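You operate a simulated robot arm through the tools that you are given. There is no shell and no other tool.

Carry out the task below with a simulated robot arm. There is one attempt and no reset: what you move stays moved.

## Task
Put things in order on the top of the teal bench. At the end: the wedge from the top of the teal bench stands where the brown round brush stood; the blue sponge from the top of the teal bench stands where the wedge stood; the brown ticket block from the top of the teal bench stands where the blue sponge stood; the brown round brush is on the beige carton (marked "Clips"); whatever was shut is shut again. Leave all else as you found it, and nothing knocked over.

Only the result counts: the job must be done as asked and must still hold three seconds after the hand-in. Knocking over, shifting, dropping, spilling or breaking anything else fails it.

## Robot
A 7-joint arm with a two-finger gripper, fixed in place. Base frame: the origin is at the foot of the arm, x ahead of it, y to its left, z up; the work surface is at about z = 0. Lengths are in mm, angles in degrees, forces in N, time in s.
With the tool pointing down near the work surface it reaches from about 160 to 380 mm from the base axis. Its first joint turns from -72.0 to 72.0 degrees. Payload 0.6 kg.
Tool frame: the origin (TCP) lies between the finger pads and is the grasp point; the fingertips stand 22 mm ahead of it; z points along the fingers, y is the line along which they close. The gripper opens to 92 mm; its body begins 65 mm behind the TCP.
Orientation is that of the tool frame in the base frame, as a unit quaternion [w, x, y, z]. With the fingers straight down and closing along the base's y, the tool's x points along the base's -x, its y along +y and its z along -z.

## Interface
- The arm moves only by the tool drive_tool. Its argument "series" is a list of rows, each a list of 7 numbers: the shift along the base's x, y, z in units of 25 mm (1.0 is 25 mm), then the turn, a rotation vector about the base's x, y, z in units of 6 degrees (1.0 is 6 degrees), then the finger opening in mm, from 0 to 92. In form: [[dx, dy, dz, ax, ay, az, claw], ...]. A call has 1 to 20 rows; each row shifts and turns the commanded pose from where the row before left it. A call with a number of a shift or a turn outside -1 to 1 is refused whole. Rows are played at 5 a second. More than 50 mm and 8.6 degrees between two rows, or a gripper value outside its range, and nothing of the call is played. A pose out of reach is approached as far as the arm can. The call stops where the force on the tool passes 40 N (or 10 N more than at its start, if that is more) or the arm is blocked; 0.2 s more then pass. Each finger travels about 59.9 mm/s and halts on what it meets, pressing with about 21 N; the grip force reading is that of the motor and also rises with nothing between the fingers. The clock runs only during rows and for 0.2 s after the last one: add rows that do not move to give the fingers time. The reply holds the time, the measured pose of the TCP, the force on the tool along the base axes, the opening and the grip force, in the units named above and with some noise, with the torque about the TCP (base axes, N m) and any sound that the robot's microphone picked up.
- Cameras (640 x 400 px; columns grow to the right, rows downward): "scene" is fixed at [48.1, -287.6, 382.6]; the picture's right is [0.70, -0.72, 0.00], its down [-0.47, -0.46, -0.75] and it looks along [0.54, 0.52, -0.66] (base axes); focal length 214 px, centre (320, 200). "wrist" rides on the gripper at [71, 19, -102] in the tool frame; the picture's right is [-0.26, 0.97, 0.00], its down [-0.75, -0.20, -0.62] and it looks along [-0.60, -0.16, 0.78] (tool axes); focal length 280 px, centre (320, 200). There is no depth. A picture from a camera that has moved, and an enlarged one, comes with that camera's place and axes in the base frame and with its lens. The place of the scene camera against the robot may be out by one fixed shift of up to 25 mm in any direction.
- snapshot(camera): a new picture of that camera. No time passes.
- close_up(camera, box): a new picture of the part [left, top, right, bottom] of that camera's present view, enlarged. No time passes.
- hand_in(): hands the job in; it is judged then, once.

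Places have to be worked out from the pictures, the camera data and where the tool is seen. Open the gripper and draw the arm clear of the work before you hand the job in, unless the task says otherwise.

The tools are called as name(argument=value, ...) on one line, values as JSON. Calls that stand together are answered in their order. drive_tool: Moves the arm, as the interface text tells. Its arguments: {"type":"object","properties":{"series":{"type":"array"}},"required":["series"]} The other tools are called the same way: snapshot (camera) takes a picture; close_up (camera, box) takes an enlarged picture of a part of a camera's view; hand_in () hands the job in.

At the start:

```text
clock: 0.0
ee_pos: [219.9, -127.6, 267.8]
orientation: [0.0, 0.0, 1.0, -0.001]
wrist_force: [0.0, -0.3, 0.8]
wrist_torque: [0.0, -0.01, 0.02]
width: 91.9
grip_force: 0.1
```

scene: 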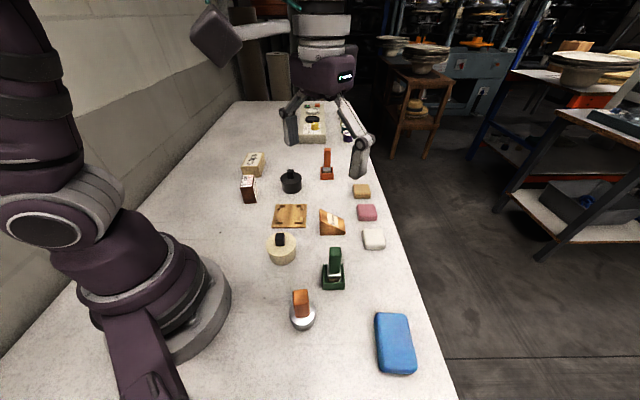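
wrist: 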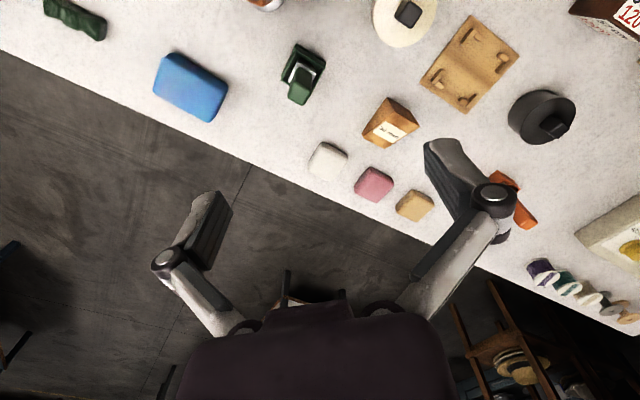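

I'll start with enlarged pictures of both views to identify all the objects before moving anything.

close_up(camera="scene", box=[220, 130, 420, 255])

close_up(camera="scene", box=[240, 220, 440, 400])

close_up(camera="scene", box=[260, 80, 380, 155])

close_up(camera="wrist", box=[320, 0, 640, 200])

close_up(camera="wrist", box=[0, 0, 320, 200])

```text
3.20 times, centred on (320, 192) of scene
camera zoom: at [48.1, -287.6, 382.6], right [0.7, -0.72, 0.0], down [-0.47, -0.46, -0.75], along [0.54, 0.52, -0.66], focal length 686 px, centre (320, 224)
```

zoom: 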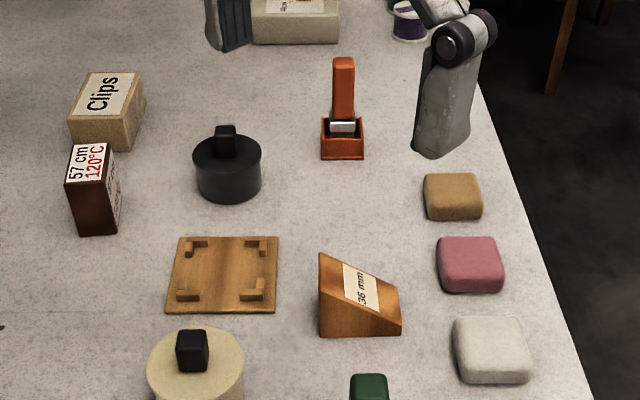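

```text
2.22 times, centred on (340, 310) of scene
camera zoom: at [48.1, -287.6, 382.6], right [0.7, -0.72, 0.0], down [-0.47, -0.46, -0.75], along [0.54, 0.52, -0.66], focal length 477 px, centre (276, -44)
```

zoom: 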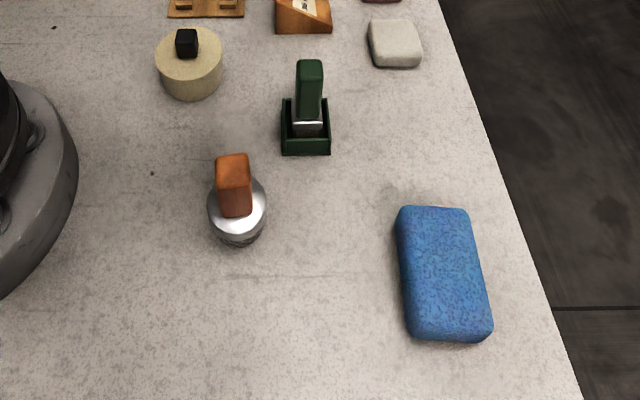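

```text
5.33 times, centred on (320, 118) of scene
camera zoom: at [48.1, -287.6, 382.6], right [0.7, -0.72, 0.0], down [-0.47, -0.46, -0.75], along [0.54, 0.52, -0.66], focal length 1144 px, centre (320, 640)
```

zoom: 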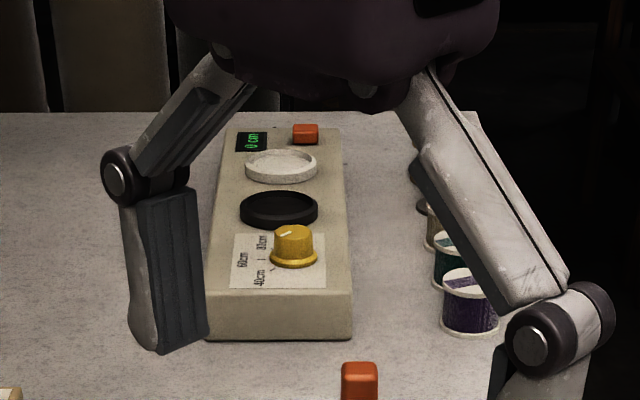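

```text
2.00 times, centred on (480, 100) of wrist
camera zoom: at [148.1, -110.2, 371.3], right [0.26, 0.97, 0.0], down [0.75, -0.2, 0.62], along [0.6, -0.16, -0.78], focal length 561 px, centre (0, 400)
```

zoom: 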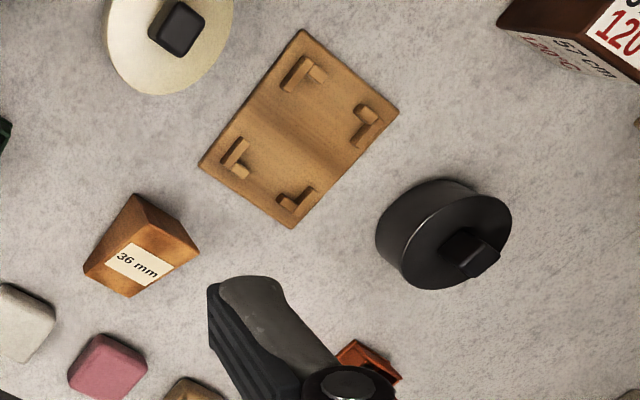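

```text
2.00 times, centred on (160, 100) of wrist
camera zoom: at [148.1, -110.2, 371.3], right [0.26, 0.97, 0.0], down [0.75, -0.2, 0.62], along [0.6, -0.16, -0.78], focal length 561 px, centre (640, 400)
```

zoom: 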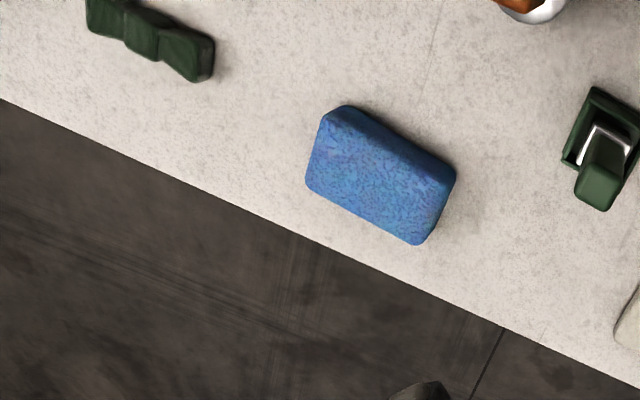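

The white-topped bench carries the wedge ("36 mm"), the blue sponge, a dark brown block with printed labels, the "Clips" carton, and several round handled things. I'll move the arm high up to the left so the wrist camera sees the carton and the dark brown block.

drive_tool(series=[[0, 1, 0, 0, 0, 0, 92], [0, 1, 0, 0, 0, 0, 92], [0, 1, 0, 0, 0, 0, 92], [0, 1, 0, 0, 0, 0, 92], [0, 1, 0, 0, 0, 0, 92], [0, 1, 0, 0, 0, 0, 92], [0, 1, 0, 0, 0, 0, 92], [0, 1, 0, 0, 0, 0, 92], [0, 1, 0, 0, 0, 0, 92], [0, 0, 0, 0, 0, 0, 92]])

snapshot(camera="wrist")

snapshot(camera="scene")

```text
clock: 2.2
ee_pos: [219.0, 97.8, 268.1]
orientation: [0.0, 0.0, 1.0, -0.001]
wrist_force: [0.5, 0.4, 0.7]
wrist_torque: [0.0, -0.01, 0.04]
width: 92.0
grip_force: 0.1
```

```text
taken
camera wrist: at [147.8, 115.6, 370.8], right [0.26, 0.97, 0.0], down [0.75, -0.2, 0.62], along [0.6, -0.16, -0.78], focal length 280 px, centre (320, 200)
```

wrist: 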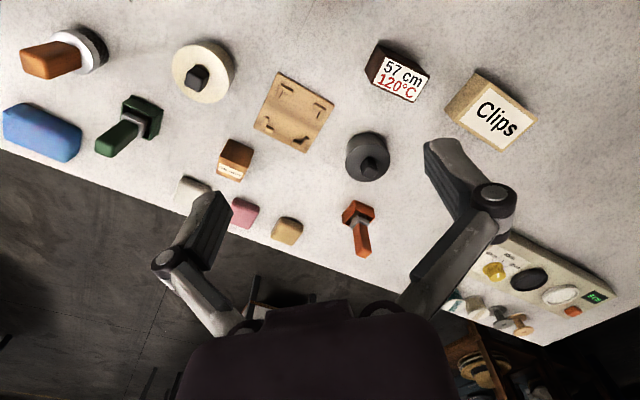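

```text
taken
```

scene: 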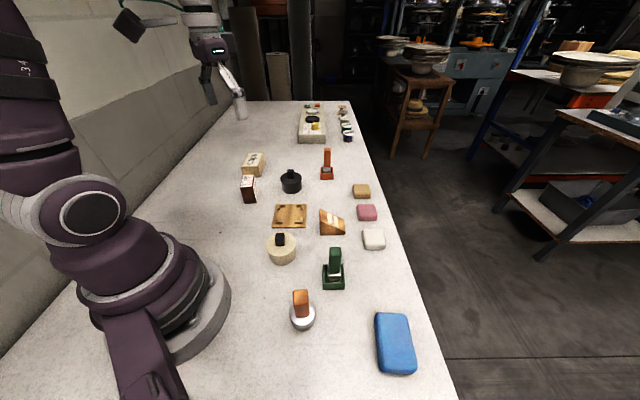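

From here the "Clips" carton and the dark block "57 cm / 120°C" are both visible. I'll enlarge these areas to measure them and to tell the round objects apart.

close_up(camera="wrist", box=[340, 20, 560, 160])

close_up(camera="wrist", box=[0, 10, 240, 160])

close_up(camera="wrist", box=[160, 60, 400, 260])

close_up(camera="scene", box=[225, 140, 325, 205])

close_up(camera="scene", box=[255, 225, 355, 335])

```text
2.86 times, centred on (450, 90) of wrist
camera zoom: at [147.8, 115.6, 370.8], right [0.26, 0.97, 0.0], down [0.75, -0.2, 0.62], along [0.6, -0.16, -0.78], focal length 801 px, centre (-51, 514)
```

zoom: 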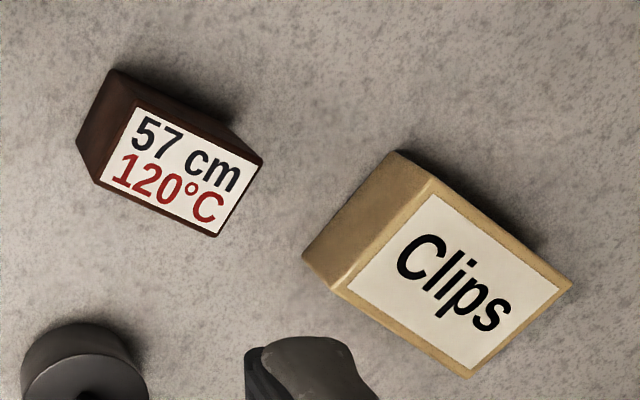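

```text
2.67 times, centred on (120, 85) of wrist
camera zoom: at [147.8, 115.6, 370.8], right [0.26, 0.97, 0.0], down [0.75, -0.2, 0.62], along [0.6, -0.16, -0.78], focal length 748 px, centre (853, 507)
```

zoom: 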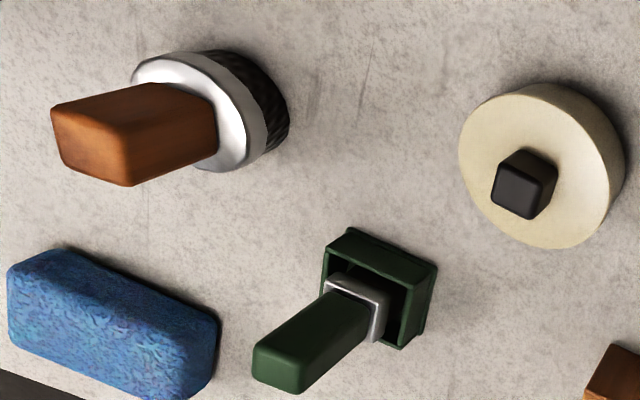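

```text
2.00 times, centred on (280, 160) of wrist
camera zoom: at [147.8, 115.6, 370.8], right [0.26, 0.97, 0.0], down [0.75, -0.2, 0.62], along [0.6, -0.16, -0.78], focal length 561 px, centre (400, 280)
```

zoom: 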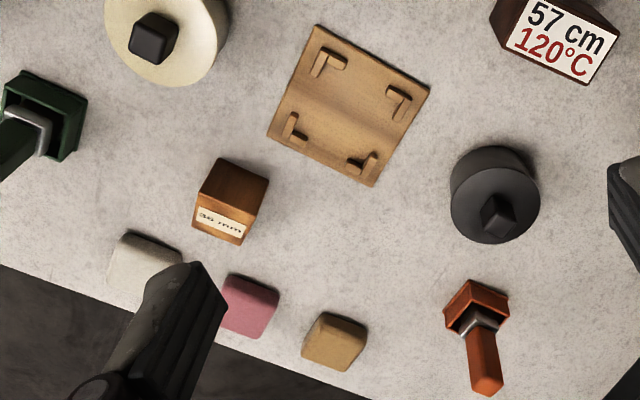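

```text
6.15 times, centred on (275, 172) of scene
camera zoom: at [48.1, -287.6, 382.6], right [0.7, -0.72, 0.0], down [-0.47, -0.46, -0.75], along [0.54, 0.52, -0.66], focal length 1320 px, centre (597, 369)
```

zoom: 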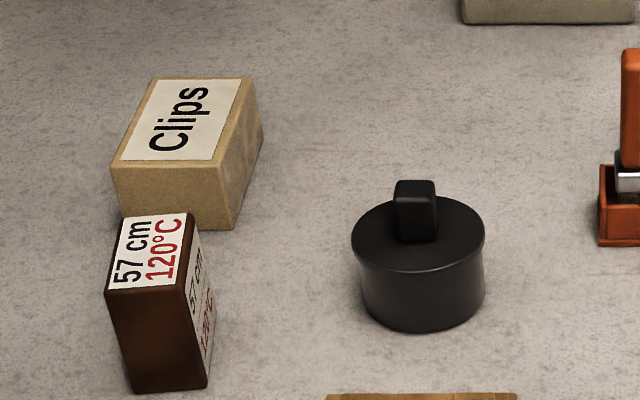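

```text
3.64 times, centred on (305, 280) of scene
camera zoom: at [48.1, -287.6, 382.6], right [0.7, -0.72, 0.0], down [-0.47, -0.46, -0.75], along [0.54, 0.52, -0.66], focal length 780 px, centre (374, -91)
```

zoom: 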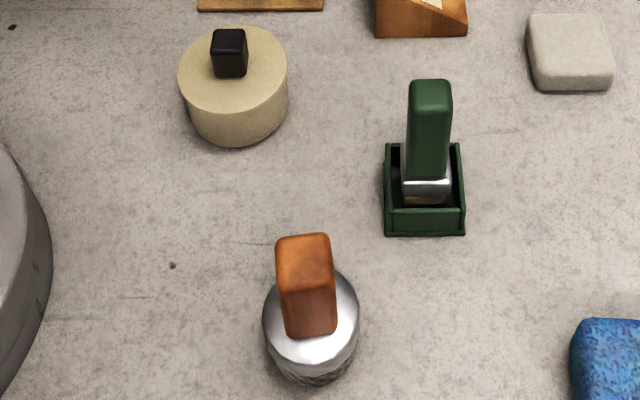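

The brush with the brown handle, metal ferrule and dark bristles is the brown round brush; the upright "57 cm/120°C" block is the ticket block. I place the carton at about (339, 291), 90 x 54 mm and 36 mm high, turned 45° – at the edge of reach – so I test how far the arm gets above it, still high up.

drive_tool(series=[[0.5, 0.9, -0.3, 0, 0, 0, 92], [0.5, 0.9, -0.3, 0, 0, 0, 92], [0.5, 0.9, -0.3, 0, 0, 0, 92], [0.5, 0.9, -0.3, 0, 0, 0, 92], [0.5, 0.9, -0.3, 0, 0, 0, 92], [0.5, 0.9, -0.3, 0, 0, 0, 92], [0.6, 0.9, -0.3, 0, 0, 0, 92], [0.6, 0.9, -0.3, 0, 0, 0, 92], [0, 0, 0, 0, 0, 0, 92], [0, 0, 0, 0, 0, 0, 92]])

snapshot(camera="scene")

snapshot(camera="wrist")

```text
clock: 4.4
ee_pos: [266.9, 231.4, 215.3]
orientation: [-0.001, 0.0, 1.0, -0.001]
wrist_force: [-0.1, 0.2, -0.1]
wrist_torque: [-0.02, 0.01, 0.02]
width: 91.9
grip_force: 0.2
out of reach, approached as far as the arm can: row 5, 6, 7, 8
```

```text
taken
```

scene: 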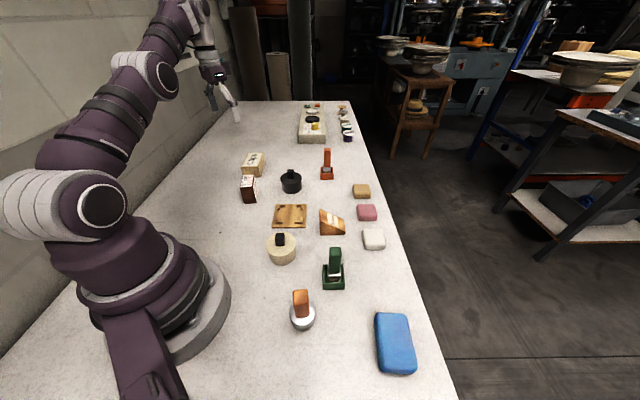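

```text
taken
camera wrist: at [196.6, 248.4, 316.6], right [0.26, 0.96, 0.0], down [0.75, -0.2, 0.63], along [0.6, -0.16, -0.78], focal length 280 px, centre (320, 200)
```

wrist: 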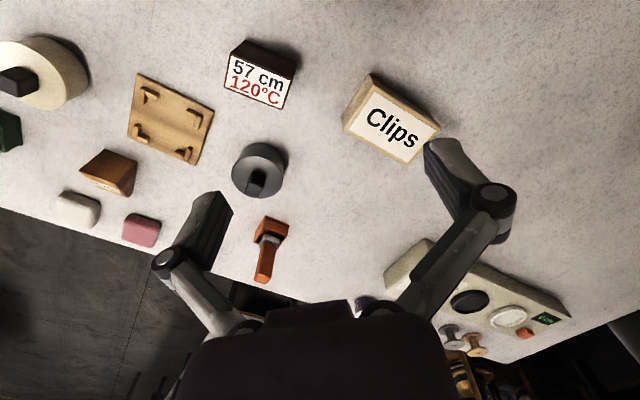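

Straight down, the arm stops at a radius of about 353 mm at z = 215, so the carton needs a tool tilted outward. I back off a little to see whether the commanded pose was carried on beyond reach.

drive_tool(series=[[-1, -1, 0, 0, 0, 0, 92], [-1, -1, 0, 0, 0, 0, 92], [-1, -1, 0, 0, 0, 0, 92], [0, 0, 0, 0, 0, 0, 92]])

```text
clock: 5.4
ee_pos: [194.1, 153.3, 213.5]
orientation: [0.002, 0.0, 1.0, -0.001]
wrist_force: [0.0, 0.6, 0.6]
wrist_torque: [-0.02, -0.05, -0.02]
width: 92.1
grip_force: 0.0
out of reach, approached as far as the arm can: row 1
```

The commanded pose is reset to the place reached, good. Now I yaw the tool to the carton's radial direction (about 40.6°) and tilt it 20° outward, still at z ≈ 213, to test the tilted reach.

drive_tool(series=[[0, 0, 0, 0, 0, 0.967, 92], [0, 0, 0, 0, 0, 0.967, 92], [0, 0, 0, 0, 0, 0.967, 92], [0, 0, 0, 0, 0, 0.967, 92], [0, 0, 0, 0, 0, 0.967, 92], [0, 0, 0, 0, 0, 0.967, 92], [0, 0, 0, 0, 0, 0.967, 92], [0, 0, 0, 0.5425, -0.6325, 0, 92], [0, 0, 0, 0.5425, -0.6325, 0, 92], [0, 0, 0, 0.5425, -0.6325, 0, 92], [0, 0, 0, 0.5425, -0.6325, 0, 92], [0, 0, 0, 0, 0, 0, 92]])

snapshot(camera="wrist")

```text
clock: 8.0
ee_pos: [191.7, 154.1, 214.3]
orientation: [0.163, -0.342, 0.924, 0.06]
wrist_force: [0.5, 0.9, 0.0]
wrist_torque: [-0.03, 0.02, 0.0]
width: 92.0
grip_force: 0.2
```

```text
taken
camera wrist: at [102.1, 101.8, 286.2], right [-0.44, 0.89, 0.09], down [0.51, 0.17, 0.84], along [0.74, 0.42, -0.53], focal length 280 px, centre (320, 200)
```

wrist: 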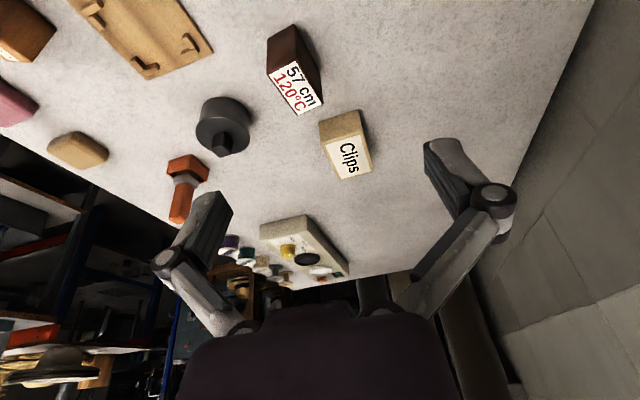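

The tilt holds well here. Now I go out toward the near half of the carton at z ≈ 150 (fingertips near 129, well over the carton's 36 mm) to check the reach.

drive_tool(series=[[0.8, 0.686, -0.366, 0, 0, 0, 92], [0.8, 0.686, -0.366, 0, 0, 0, 92], [0.8, 0.686, -0.366, 0, 0, 0, 92], [0.8, 0.686, -0.366, 0, 0, 0, 92], [0.8, 0.686, -0.366, 0, 0, 0, 92], [0.8, 0.686, -0.366, 0, 0, 0, 92], [0.8, 0.686, -0.366, 0, 0, 0, 92], [0, 0, 0, 0, 0, 0, 92]])

snapshot(camera="wrist")

snapshot(camera="scene")

```text
clock: 9.8
ee_pos: [332.5, 274.2, 150.5]
orientation: [0.161, -0.342, 0.924, 0.058]
wrist_force: [0.4, -0.2, -0.4]
wrist_torque: [0.03, -0.01, 0.03]
width: 92.1
grip_force: 0.2
```

```text
taken
camera wrist: at [242.3, 221.2, 221.6], right [-0.44, 0.89, 0.09], down [0.51, 0.17, 0.84], along [0.74, 0.42, -0.53], focal length 280 px, centre (320, 200)
```

wrist: 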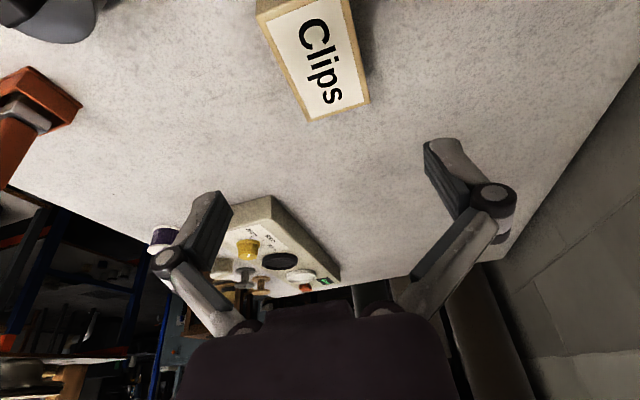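

```text
taken
```

scene: 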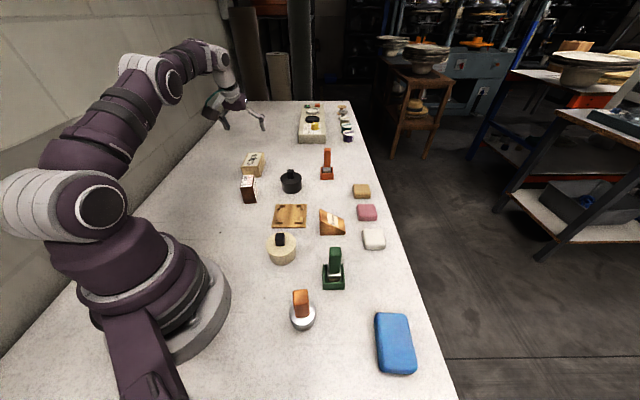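

The tilted tool reaches (332, 274, 150), and this view confirms the carton's corners within about 3 mm. I'll retract, take the tilt off, and swing over to the brush side to measure it.

drive_tool(series=[[-0.8, -0.686, 0.366, 0, 0, 0, 92], [-0.8, -0.686, 0.366, 0, 0, 0, 92], [-0.8, -0.686, 0.366, -0.5425, 0.6325, 0, 92], [-0.8, -0.686, 0.366, -0.5425, 0.6325, 0, 92], [-0.8, -0.686, 0.366, -0.5425, 0.6325, 0, 92], [-0.8, -0.686, 0.366, -0.5425, 0.6325, 0, 92], [-0.8, -0.686, 0.366, 0, 0, 0, 92], [0.274, -0.88, 0.149, 0, 0, -1, 92], [0.274, -0.88, 0.149, 0, 0, -1, 92], [0.274, -0.88, 0.149, 0, 0, -1, 92], [0.274, -0.88, 0.149, 0, 0, -1, 92], [0.274, -0.88, 0.149, 0, 0, -1, 92], [0.274, -0.88, 0.149, 0, 0, -1, 92], [0.274, -0.88, 0.149, 0, 0, -1, 92]])

drive_tool(series=[[-0.68, -0.9, 0.1, 0, 0, -1, 92], [-0.68, -0.9, 0.1, 0, 0, -1, 92], [-0.68, -0.9, 0.1, 0, 0, -1, 92], [-0.68, -0.9, 0.1, 0, 0, -1, 92], [-0.68, -0.9, 0.1, 0, 0, -1, 92], [-0.68, -0.9, 0.1, 0, 0, -1, 92], [-0.68, -0.9, 0.1, 0, 0, -1, 92], [0, 0, 0, 0, 0, 0, 92]])

snapshot(camera="wrist")

```text
clock: 12.8
ee_pos: [241.0, 0.7, 240.1]
orientation: [0.0, 0.012, 1.0, -0.002]
wrist_force: [0.3, -0.1, -0.2]
wrist_torque: [0.02, 0.03, -0.01]
width: 91.9
grip_force: 0.1
```

```text
clock: 14.6
ee_pos: [119.8, -158.6, 257.8]
orientation: [-0.001, 0.37, 0.929, -0.001]
wrist_force: [0.6, 0.5, -0.2]
wrist_torque: [-0.01, 0.03, -0.05]
width: 91.9
grip_force: 0.0
```

```text
taken
camera wrist: at [82.9, -98.0, 360.9], right [0.85, 0.52, 0.0], down [0.41, -0.67, 0.62], along [0.32, -0.53, -0.78], focal length 280 px, centre (320, 200)
```

wrist: 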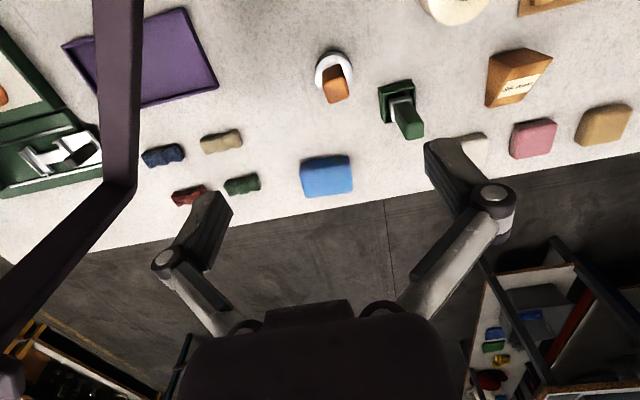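

A good view of the brush, the sponge and the wedge. I'll enlarge each to take accurate corner positions.

close_up(camera="wrist", box=[270, 30, 450, 142])

close_up(camera="wrist", box=[270, 130, 430, 230])

close_up(camera="wrist", box=[460, 30, 620, 130])

close_up(camera="wrist", box=[0, 0, 270, 240])

```text
3.56 times, centred on (360, 86) of wrist
camera zoom: at [82.9, -98.0, 360.9], right [0.85, 0.52, 0.0], down [0.41, -0.67, 0.62], along [0.32, -0.53, -0.78], focal length 997 px, centre (178, 605)
```

zoom: 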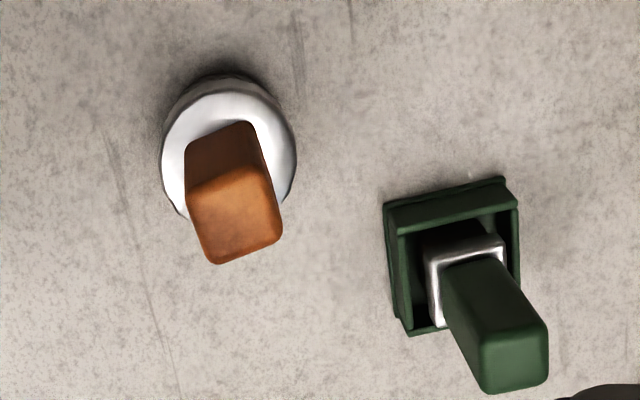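

```text
4.00 times, centred on (350, 180) of wrist
camera zoom: at [82.9, -98.0, 360.9], right [0.85, 0.52, 0.0], down [0.41, -0.67, 0.62], along [0.32, -0.53, -0.78], focal length 1122 px, centre (200, 280)
```

zoom: 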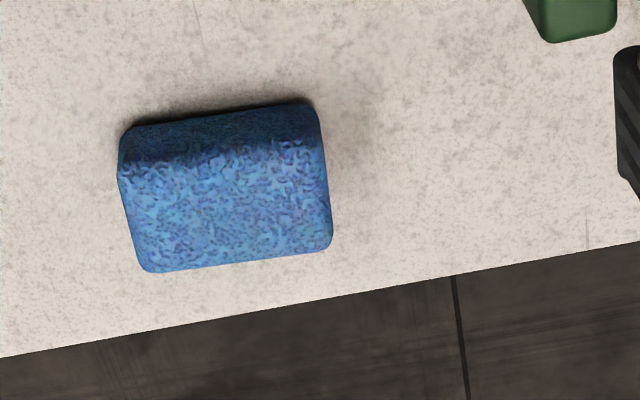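

```text
4.00 times, centred on (540, 80) of wrist
camera zoom: at [82.9, -98.0, 360.9], right [0.85, 0.52, 0.0], down [0.41, -0.67, 0.62], along [0.32, -0.53, -0.78], focal length 1122 px, centre (-560, 680)
```

zoom: 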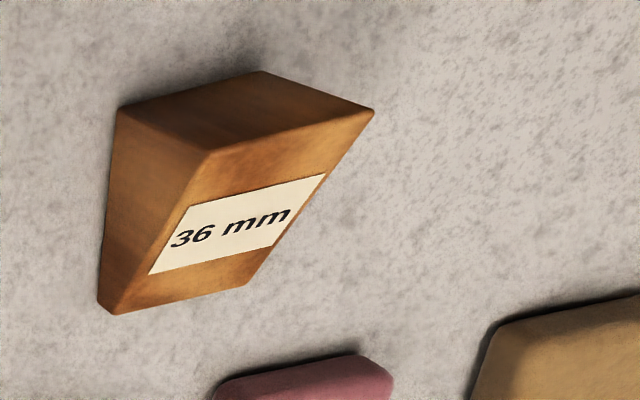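

```text
1.67 times, centred on (135, 120) of wrist
camera zoom: at [82.9, -98.0, 360.9], right [0.85, 0.52, 0.0], down [0.41, -0.67, 0.62], along [0.32, -0.53, -0.78], focal length 467 px, centre (628, 333)
```

zoom: 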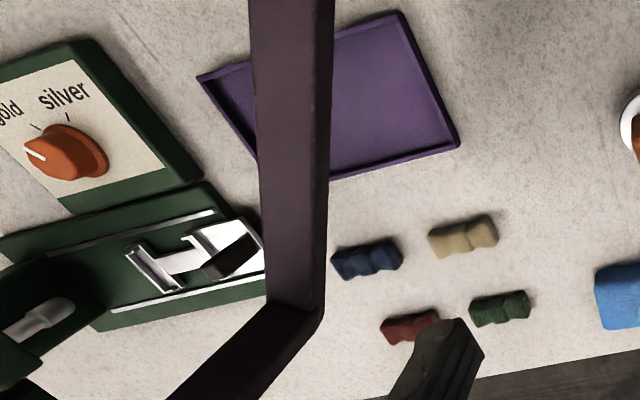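

Measured from these views: brush axis about (141, −161), handle about 20 mm square up to z ≈ 87, turned 45–50°; sponge centre (213, −290), 72x45x30; wedge footprint centre (328, −63), 50 high; ticket block centre (252, 175.5), 52x29x60. The tool's closing line (46.6°) already fits the handle, so I tilt 20° outward here and move over the brush at z ≈ 150.

drive_tool(series=[[0, 0, 0, -0.5725, -0.6055, 0, 92], [0, 0, 0, -0.5725, -0.6055, 0, 92], [0, 0, 0, -0.5725, -0.6055, 0, 92], [0, 0, 0, -0.5725, -0.6055, 0, 92], [0.28, -0.036, -0.8, 0, 0, 0, 92], [0.28, -0.036, -0.8, 0, 0, 0, 92], [0.28, -0.036, -0.8, 0, 0, 0, 92], [0, 0, -0.8, 0, 0, 0, 92], [0, 0, -0.8, 0, 0, 0, 92], [0, 0, 0, 0, 0, 0, 92]])

snapshot(camera="scene")

snapshot(camera="wrist")

```text
clock: 16.8
ee_pos: [143.1, -160.2, 158.8]
orientation: [0.161, 0.364, 0.915, -0.065]
wrist_force: [0.1, 0.3, -0.1]
wrist_torque: [0.0, 0.0, 0.0]
width: 92.0
grip_force: 0.1
```

```text
taken
```

scene: 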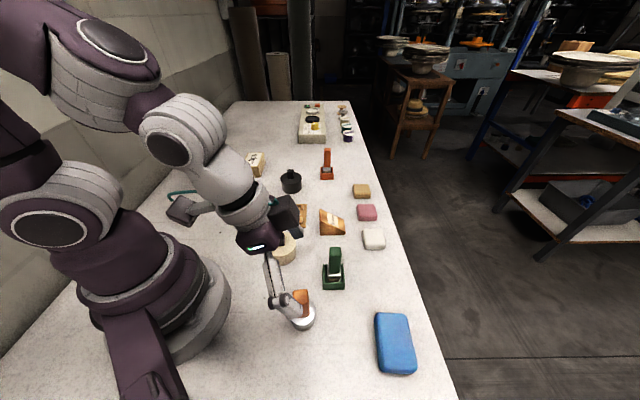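

```text
taken
camera wrist: at [82.3, -78.4, 229.9], right [0.84, 0.53, 0.09], down [0.22, -0.49, 0.84], along [0.49, -0.69, -0.53], focal length 280 px, centre (320, 200)
```

wrist: 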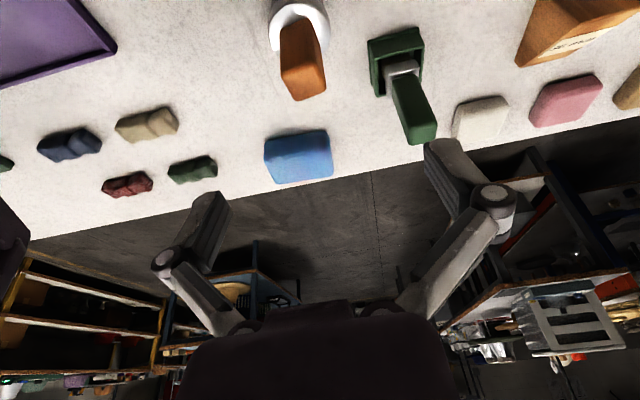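

The arm reaches here with the tilt. I'll enlarge the brush from this nearer view to cross-check its position.

close_up(camera="wrist", box=[240, 0, 400, 110])

close_up(camera="scene", box=[240, 230, 360, 340])

```text
3.64 times, centred on (320, 55) of wrist
camera zoom: at [82.3, -78.4, 229.9], right [0.84, 0.53, 0.09], down [0.22, -0.49, 0.84], along [0.49, -0.69, -0.53], focal length 1020 px, centre (320, 727)
```

zoom: 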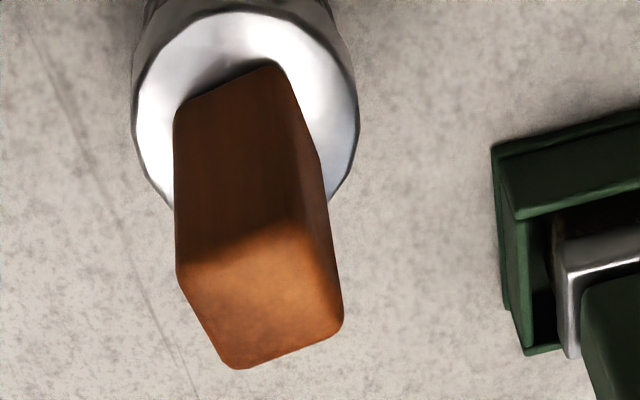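

```text
3.64 times, centred on (300, 285) of scene
camera zoom: at [48.1, -287.6, 382.6], right [0.7, -0.72, 0.0], down [-0.47, -0.46, -0.75], along [0.54, 0.52, -0.66], focal length 780 px, centre (393, -109)
```

zoom: 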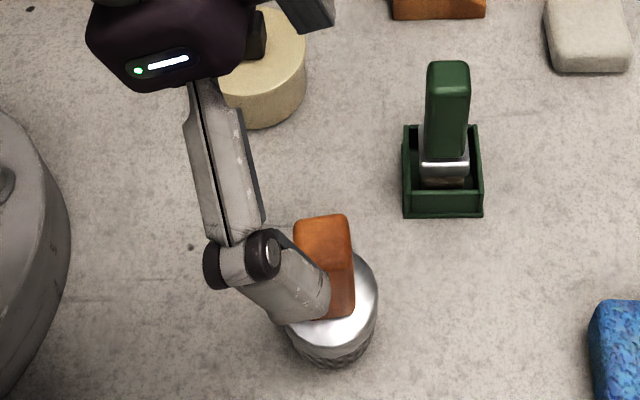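

This nearer view puts the brush axis at about (140, −162), with the handle turned about 51°. I trim the yaw by +4.5°, centre over the handle and go down to z ≈ 64 with the fingers open around it.

drive_tool(series=[[-0.062, -0.03, -0.5, 0, 0, 0.375, 80], [-0.062, -0.03, -0.5, 0, 0, 0.375, 80], [0, 0, -0.7, 0, 0, 0, 80], [0, 0, -0.7, 0, 0, 0, 80], [0, 0, -0.7, 0, 0, 0, 80], [0, 0, -0.7, 0, 0, 0, 80], [0, 0, 0, 0, 0, 0, 80]])

close_up(camera="scene", box=[240, 230, 360, 340])

snapshot(camera="wrist")

```text
clock: 18.4
ee_pos: [139.1, -162.0, 61.8]
orientation: [0.163, 0.328, 0.929, -0.058]
wrist_force: [0.0, -0.8, -1.0]
wrist_torque: [0.0, 0.01, -0.02]
width: 80.0
grip_force: 0.1
```

```text
3.64 times, centred on (300, 285) of scene
camera zoom: at [48.1, -287.6, 382.6], right [0.7, -0.72, 0.0], down [-0.47, -0.46, -0.75], along [0.54, 0.52, -0.66], focal length 780 px, centre (393, -109)
```

zoom: 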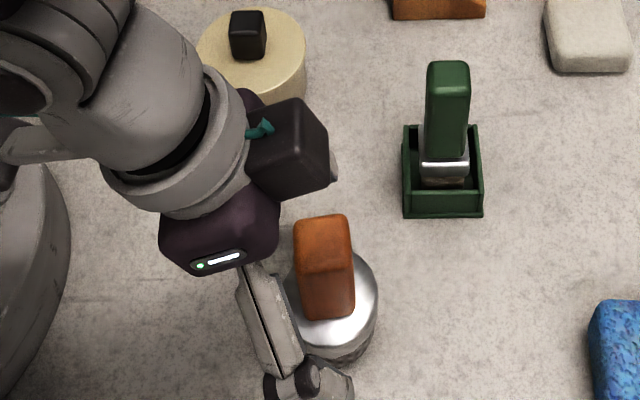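

```text
taken
camera wrist: at [72.2, -84.4, 133.5], right [0.8, 0.6, 0.09], down [0.26, -0.47, 0.85], along [0.55, -0.65, -0.53], focal length 280 px, centre (320, 200)
```

wrist: 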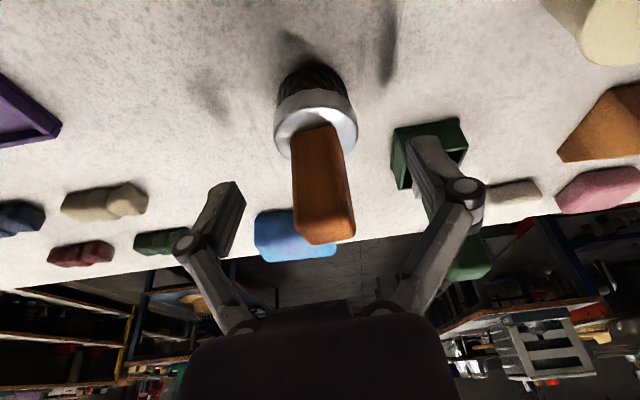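

The handle stands centred between the two fingertips. I close the fingers on it and hold for a second.

drive_tool(series=[[0, 0, 0, 0, 0, 0, 40], [0, 0, 0, 0, 0, 0, 5], [0, 0, 0, 0, 0, 0, 5], [0, 0, 0, 0, 0, 0, 5], [0, 0, 0, 0, 0, 0, 5]])

snapshot(camera="wrist")

close_up(camera="scene", box=[240, 230, 360, 340])

```text
clock: 19.6
ee_pos: [139.7, -161.5, 62.1]
orientation: [0.163, 0.329, 0.928, -0.058]
wrist_force: [-0.2, -0.6, 0.2]
wrist_torque: [-0.02, 0.02, 0.03]
width: 22.5
grip_force: 20.8
```

```text
taken
camera wrist: at [72.2, -84.4, 133.7], right [0.8, 0.6, 0.09], down [0.26, -0.47, 0.84], along [0.55, -0.65, -0.53], focal length 280 px, centre (320, 200)
```

wrist: 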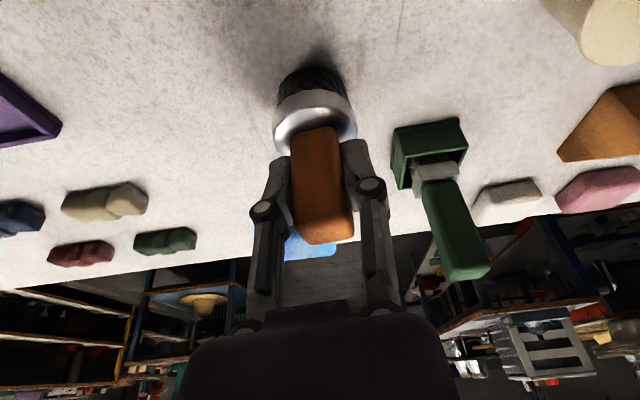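

```text
3.64 times, centred on (300, 285) of scene
camera zoom: at [48.1, -287.6, 382.6], right [0.7, -0.72, 0.0], down [-0.47, -0.46, -0.75], along [0.54, 0.52, -0.66], focal length 780 px, centre (393, -109)
```

zoom: 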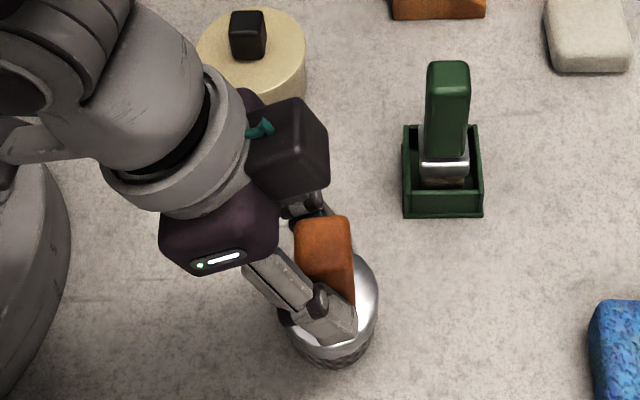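

Firm grip: width 22.5 mm at 20.8 N with the TCP 62 mm above the bench. I lift straight up about 130 mm and check the brush hangs firmly.

drive_tool(series=[[0, 0, 0.3, 0, 0, 0, 5], [0, 0, 0.7, 0, 0, 0, 5], [0, 0, 0.9, 0, 0, 0, 5], [0, 0, 0.9, 0, 0, 0, 5], [0, 0, 0.9, 0, 0, 0, 5], [0, 0, 0.9, 0, 0, 0, 5], [0, 0, 0.7, 0, 0, 0, 5], [0, 0, 0, 0, 0, 0, 5]])

snapshot(camera="wrist")

snapshot(camera="scene")

```text
clock: 21.4
ee_pos: [139.0, -161.1, 194.7]
orientation: [0.163, 0.328, 0.929, -0.059]
wrist_force: [0.1, 0.9, -1.2]
wrist_torque: [0.01, 0.0, -0.02]
width: 22.3
grip_force: 21.4
```

```text
taken
camera wrist: at [72.5, -83.9, 267.4], right [0.8, 0.6, 0.09], down [0.26, -0.47, 0.85], along [0.55, -0.65, -0.53], focal length 280 px, centre (320, 200)
```

wrist: 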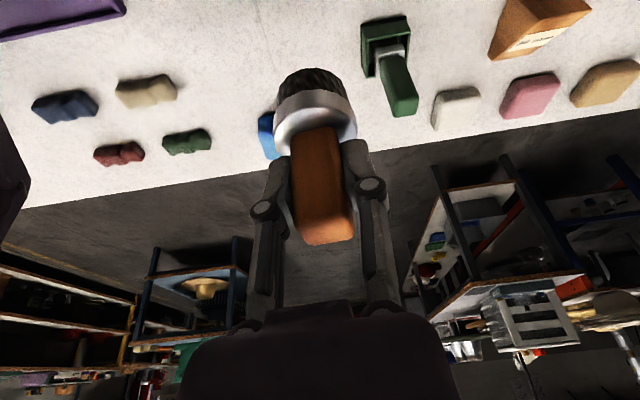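

```text
taken
```

scene: 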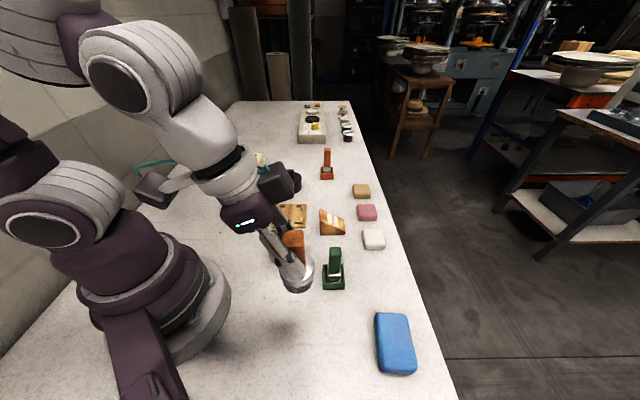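

The brush is lifted and steady in the grip. Now I swing it in an arc toward the carton at z ≈ 195, turning the yaw with the arm.

drive_tool(series=[[0.68, 0.415, 0, 0, 0, 0.708, 5], [0.68, 0.415, 0, 0, 0, 0.708, 5], [0.68, 0.415, 0, 0, 0, 0.708, 5], [0.68, 0.415, 0, 0, 0, 0.708, 5], [0.43, 0.76, 0, 0, 0, 0.729, 5], [0.43, 0.76, 0, 0, 0, 0.729, 5], [0.43, 0.76, 0, 0, 0, 0.729, 5], [0.43, 0.76, 0, 0, 0, 0.729, 5], [0.05, 0.89, 0, 0, 0, 0.729, 5], [0.05, 0.89, 0, 0, 0, 0.729, 5], [0.05, 0.89, 0, 0, 0, 0.729, 5], [0.05, 0.89, 0, 0, 0, 0.729, 5], [-0.22, 0.9, 0, 0, 0, 0.729, 5], [-0.22, 0.9, 0, 0, 0, 0.729, 5], [-0.22, 0.9, 0, 0, 0, 0.729, 5], [-0.22, 0.9, 0, 0, 0, 0.729, 5], [-0.08, 0.8, 0, 0, 0, 0.556, 5], [-0.08, 0.8, 0, 0, 0, 0.556, 5], [-0.08, 0.8, 0, 0, 0, 0.556, 5], [0, 0, 0, 0, 0, 0, 5]])

snapshot(camera="wrist")

snapshot(camera="scene")

```text
clock: 25.6
ee_pos: [229.1, 196.9, 194.0]
orientation: [0.163, -0.342, 0.924, 0.059]
wrist_force: [-0.4, -0.7, -0.5]
wrist_torque: [-0.02, 0.01, -0.01]
width: 22.5
grip_force: 21.2
```

```text
taken
camera wrist: at [138.3, 143.5, 266.2], right [-0.44, 0.89, 0.09], down [0.51, 0.17, 0.84], along [0.74, 0.42, -0.53], focal length 280 px, centre (320, 200)
```

wrist: 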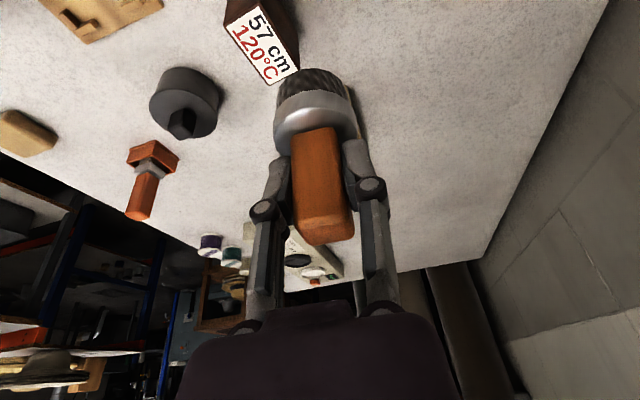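

```text
taken
```

scene: 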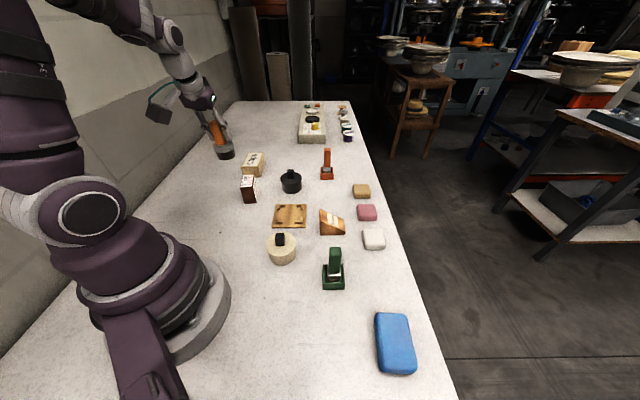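

Arrived above the ticket block side with the brush upright. Now I move out over the carton to about (330, 282.5) at z = 150, the brush's bottom still ~50 mm above the carton's top.

drive_tool(series=[[0.673, 0.571, -0.293, 0, 0, 0, 5], [0.673, 0.571, -0.293, 0, 0, 0, 5], [0.673, 0.571, -0.293, 0, 0, 0, 5], [0.673, 0.571, -0.293, 0, 0, 0, 5], [0.673, 0.571, -0.293, 0, 0, 0, 5], [0.673, 0.571, -0.293, 0, 0, 0, 5], [0, 0, 0, 0, 0, 0, 5]])

snapshot(camera="wrist")

close_up(camera="scene", box=[190, 80, 330, 210])

```text
clock: 27.2
ee_pos: [328.2, 283.6, 151.1]
orientation: [0.163, -0.341, 0.924, 0.06]
wrist_force: [-0.2, -0.5, -0.1]
wrist_torque: [-0.02, 0.02, 0.05]
width: 22.1
grip_force: 21.4
```

```text
taken
camera wrist: at [238.7, 229.8, 222.1], right [-0.44, 0.89, 0.09], down [0.51, 0.17, 0.84], along [0.74, 0.42, -0.53], focal length 280 px, centre (320, 200)
```

wrist: 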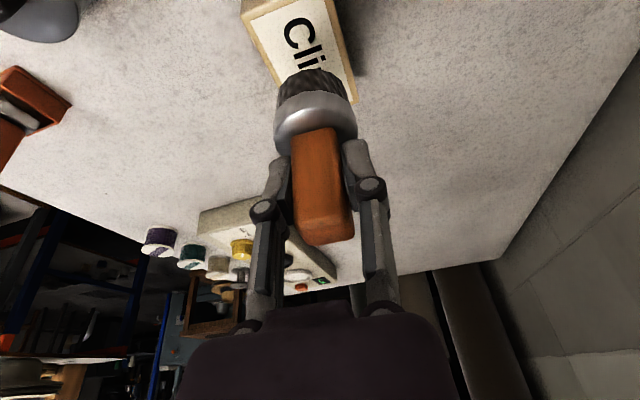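

```text
3.08 times, centred on (260, 145) of scene
camera zoom: at [48.1, -287.6, 382.6], right [0.7, -0.72, 0.0], down [-0.47, -0.46, -0.75], along [0.54, 0.52, -0.66], focal length 660 px, centre (505, 369)
```

zoom: 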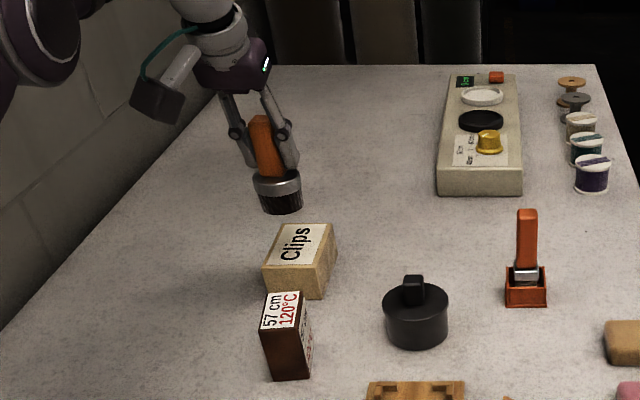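

The brush should now be over the near half of the carton's top. I enlarge the wrist view to check the carton's edges against the brush before lowering.

close_up(camera="wrist", box=[220, 0, 400, 112])

```text
3.56 times, centred on (310, 56) of wrist
camera zoom: at [238.7, 229.8, 222.1], right [-0.44, 0.89, 0.09], down [0.51, 0.17, 0.84], along [0.74, 0.42, -0.53], focal length 997 px, centre (356, 712)
```

zoom: 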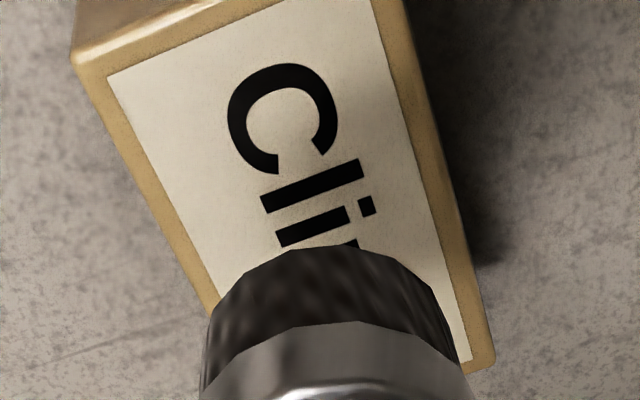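

The carton corners agree within 2 mm with my first estimate, so its centre is about (339.5, 290.5). I trim by 2 mm sideways and lower to just above contact (expected at TCP z ≈ 98).

drive_tool(series=[[0.045, -0.04, -0.5, 0, 0, 0, 5], [0.045, -0.04, -0.5, 0, 0, 0, 5], [0, 0, -0.5, 0, 0, 0, 5], [0, 0, -0.4, 0, 0, 0, 5], [0, 0, 0, 0, 0, 0, 5]])

close_up(camera="wrist", box=[220, 0, 400, 112])

close_up(camera="scene", box=[210, 110, 310, 200])

```text
clock: 28.4
ee_pos: [330.5, 279.8, 103.2]
orientation: [0.163, -0.342, 0.924, 0.059]
wrist_force: [-0.7, -0.1, -1.0]
wrist_torque: [0.01, -0.02, -0.01]
width: 22.1
grip_force: 21.1
```

```text
3.56 times, centred on (310, 56) of wrist
camera zoom: at [240.5, 227.3, 174.6], right [-0.44, 0.89, 0.09], down [0.51, 0.17, 0.84], along [0.74, 0.42, -0.53], focal length 997 px, centre (356, 712)
```

zoom: 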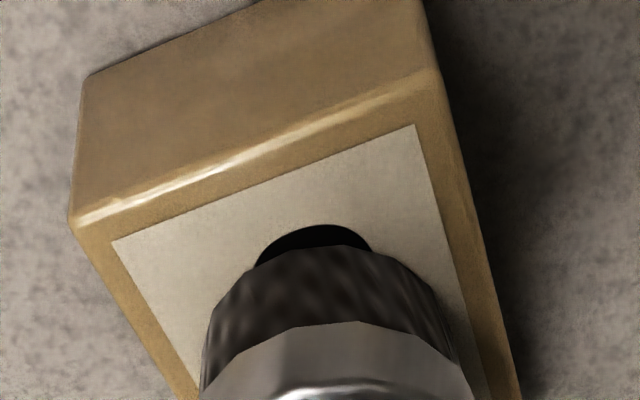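

```text
4.44 times, centred on (260, 155) of scene
camera zoom: at [48.1, -287.6, 382.6], right [0.7, -0.72, 0.0], down [-0.47, -0.46, -0.75], along [0.54, 0.52, -0.66], focal length 953 px, centre (587, 400)
```

zoom: 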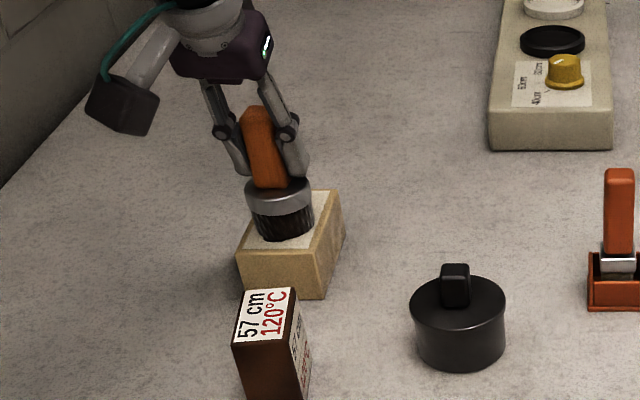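

The brush is centred across the near half of the carton, about 5 mm above it. I lower in small steps, watching the force.

drive_tool(series=[[0, 0, -0.06, 0, 0, 0, 5], [0, 0, -0.06, 0, 0, 0, 5], [0, 0, 0, 0, 0, 0, 5]])

```text
clock: 29.2
ee_pos: [330.1, 279.9, 101.2]
orientation: [0.165, -0.342, 0.923, 0.06]
wrist_force: [-0.7, -0.3, 15.7]
wrist_torque: [0.01, -0.02, -0.01]
width: 22.2
grip_force: 20.5
```

Contact: 15.7 N upward at z = 101.2. I relieve the press by about 1 mm and then open the fingers.

drive_tool(series=[[0, 0, 0.03, 0, 0, 0, 5], [0, 0, 0, 0, 0, 0, 5]])

drive_tool(series=[[0, 0, 0, 0, 0, 0, 26], [0, 0, 0, 0, 0, 0, 32], [0, 0, 0, 0, 0, 0, 44], [0, 0, 0, 0, 0, 0, 60], [0, 0, 0, 0, 0, 0, 70], [0, 0, 0, 0, 0, 0, 70]])

snapshot(camera="wrist")

close_up(camera="scene", box=[210, 110, 310, 200])

```text
clock: 29.8
ee_pos: [330.6, 279.2, 102.3]
orientation: [0.162, -0.342, 0.924, 0.059]
wrist_force: [1.8, 1.7, 6.7]
wrist_torque: [0.21, -0.22, 0.0]
width: 22.5
grip_force: 21.7
```

```text
clock: 31.2
ee_pos: [330.7, 280.1, 101.7]
orientation: [0.163, -0.341, 0.924, 0.059]
wrist_force: [0.2, -0.3, -0.7]
wrist_torque: [-0.01, 0.01, 0.0]
width: 70.1
grip_force: 0.0
```

```text
taken
camera wrist: at [240.7, 227.2, 173.2], right [-0.44, 0.89, 0.09], down [0.51, 0.17, 0.84], along [0.74, 0.42, -0.53], focal length 280 px, centre (320, 200)
```

wrist: 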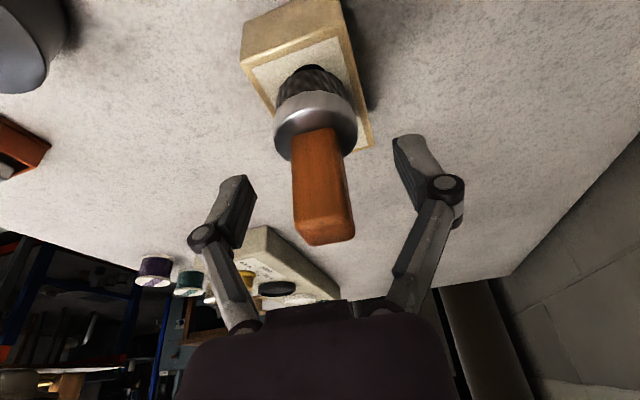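

```text
4.44 times, centred on (260, 155) of scene
camera zoom: at [48.1, -287.6, 382.6], right [0.7, -0.72, 0.0], down [-0.47, -0.46, -0.75], along [0.54, 0.52, -0.66], focal length 953 px, centre (587, 400)
```

zoom: 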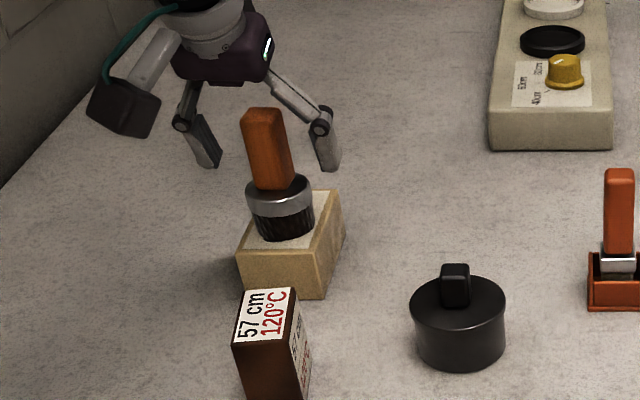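

The brush stands upright by itself on the carton. I retract along the tool axis (up and inward) with the fingers open.

drive_tool(series=[[-0.13, -0.111, 0.47, 0, 0, 0, 70], [-0.26, -0.222, 0.94, 0, 0, 0, 80], [-0.26, -0.222, 0.94, 0, 0, 0, 80], [-0.26, -0.222, 0.94, 0, 0, 0, 80], [-0.4, -0.34, 0.6, 0, 0, 0, 80], [-0.6, -0.5, 0.2, 0, 0, 0, 80], [-0.8, -0.686, 0, 0, 0, 0, 80], [-0.8, -0.686, 0, 0, 0, 0, 80], [0, 0, 0, 0, 0, 0, 80]])

snapshot(camera="wrist")

close_up(camera="scene", box=[210, 110, 310, 200])

```text
clock: 33.2
ee_pos: [244.7, 204.4, 204.0]
orientation: [0.164, -0.342, 0.924, 0.06]
wrist_force: [0.1, 0.1, 0.3]
wrist_torque: [0.01, -0.03, -0.02]
width: 80.0
grip_force: 0.0
```

```text
taken
camera wrist: at [153.4, 151.2, 275.5], right [-0.44, 0.89, 0.09], down [0.51, 0.17, 0.85], along [0.74, 0.42, -0.53], focal length 280 px, centre (320, 200)
```

wrist: 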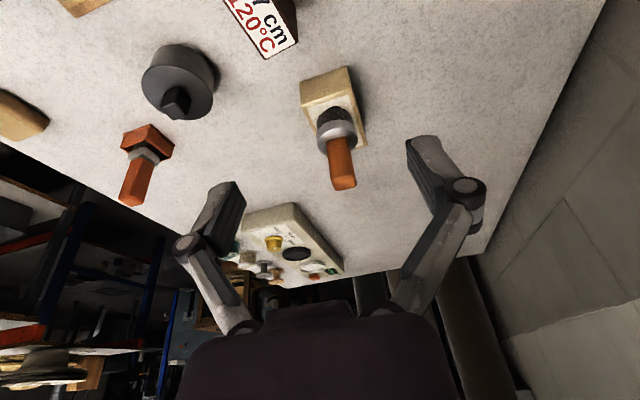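

```text
4.44 times, centred on (260, 155) of scene
camera zoom: at [48.1, -287.6, 382.6], right [0.7, -0.72, 0.0], down [-0.47, -0.46, -0.75], along [0.54, 0.52, -0.66], focal length 953 px, centre (587, 400)
```

zoom: 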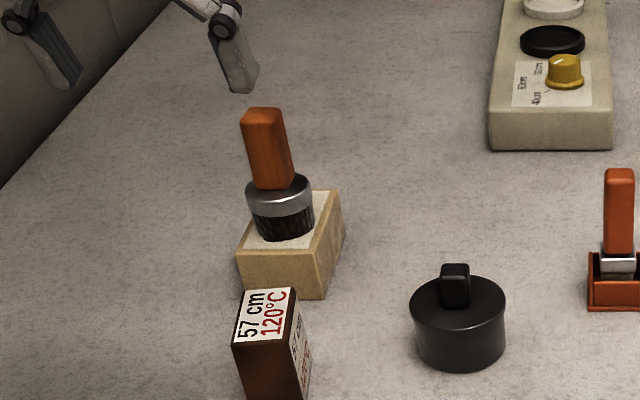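

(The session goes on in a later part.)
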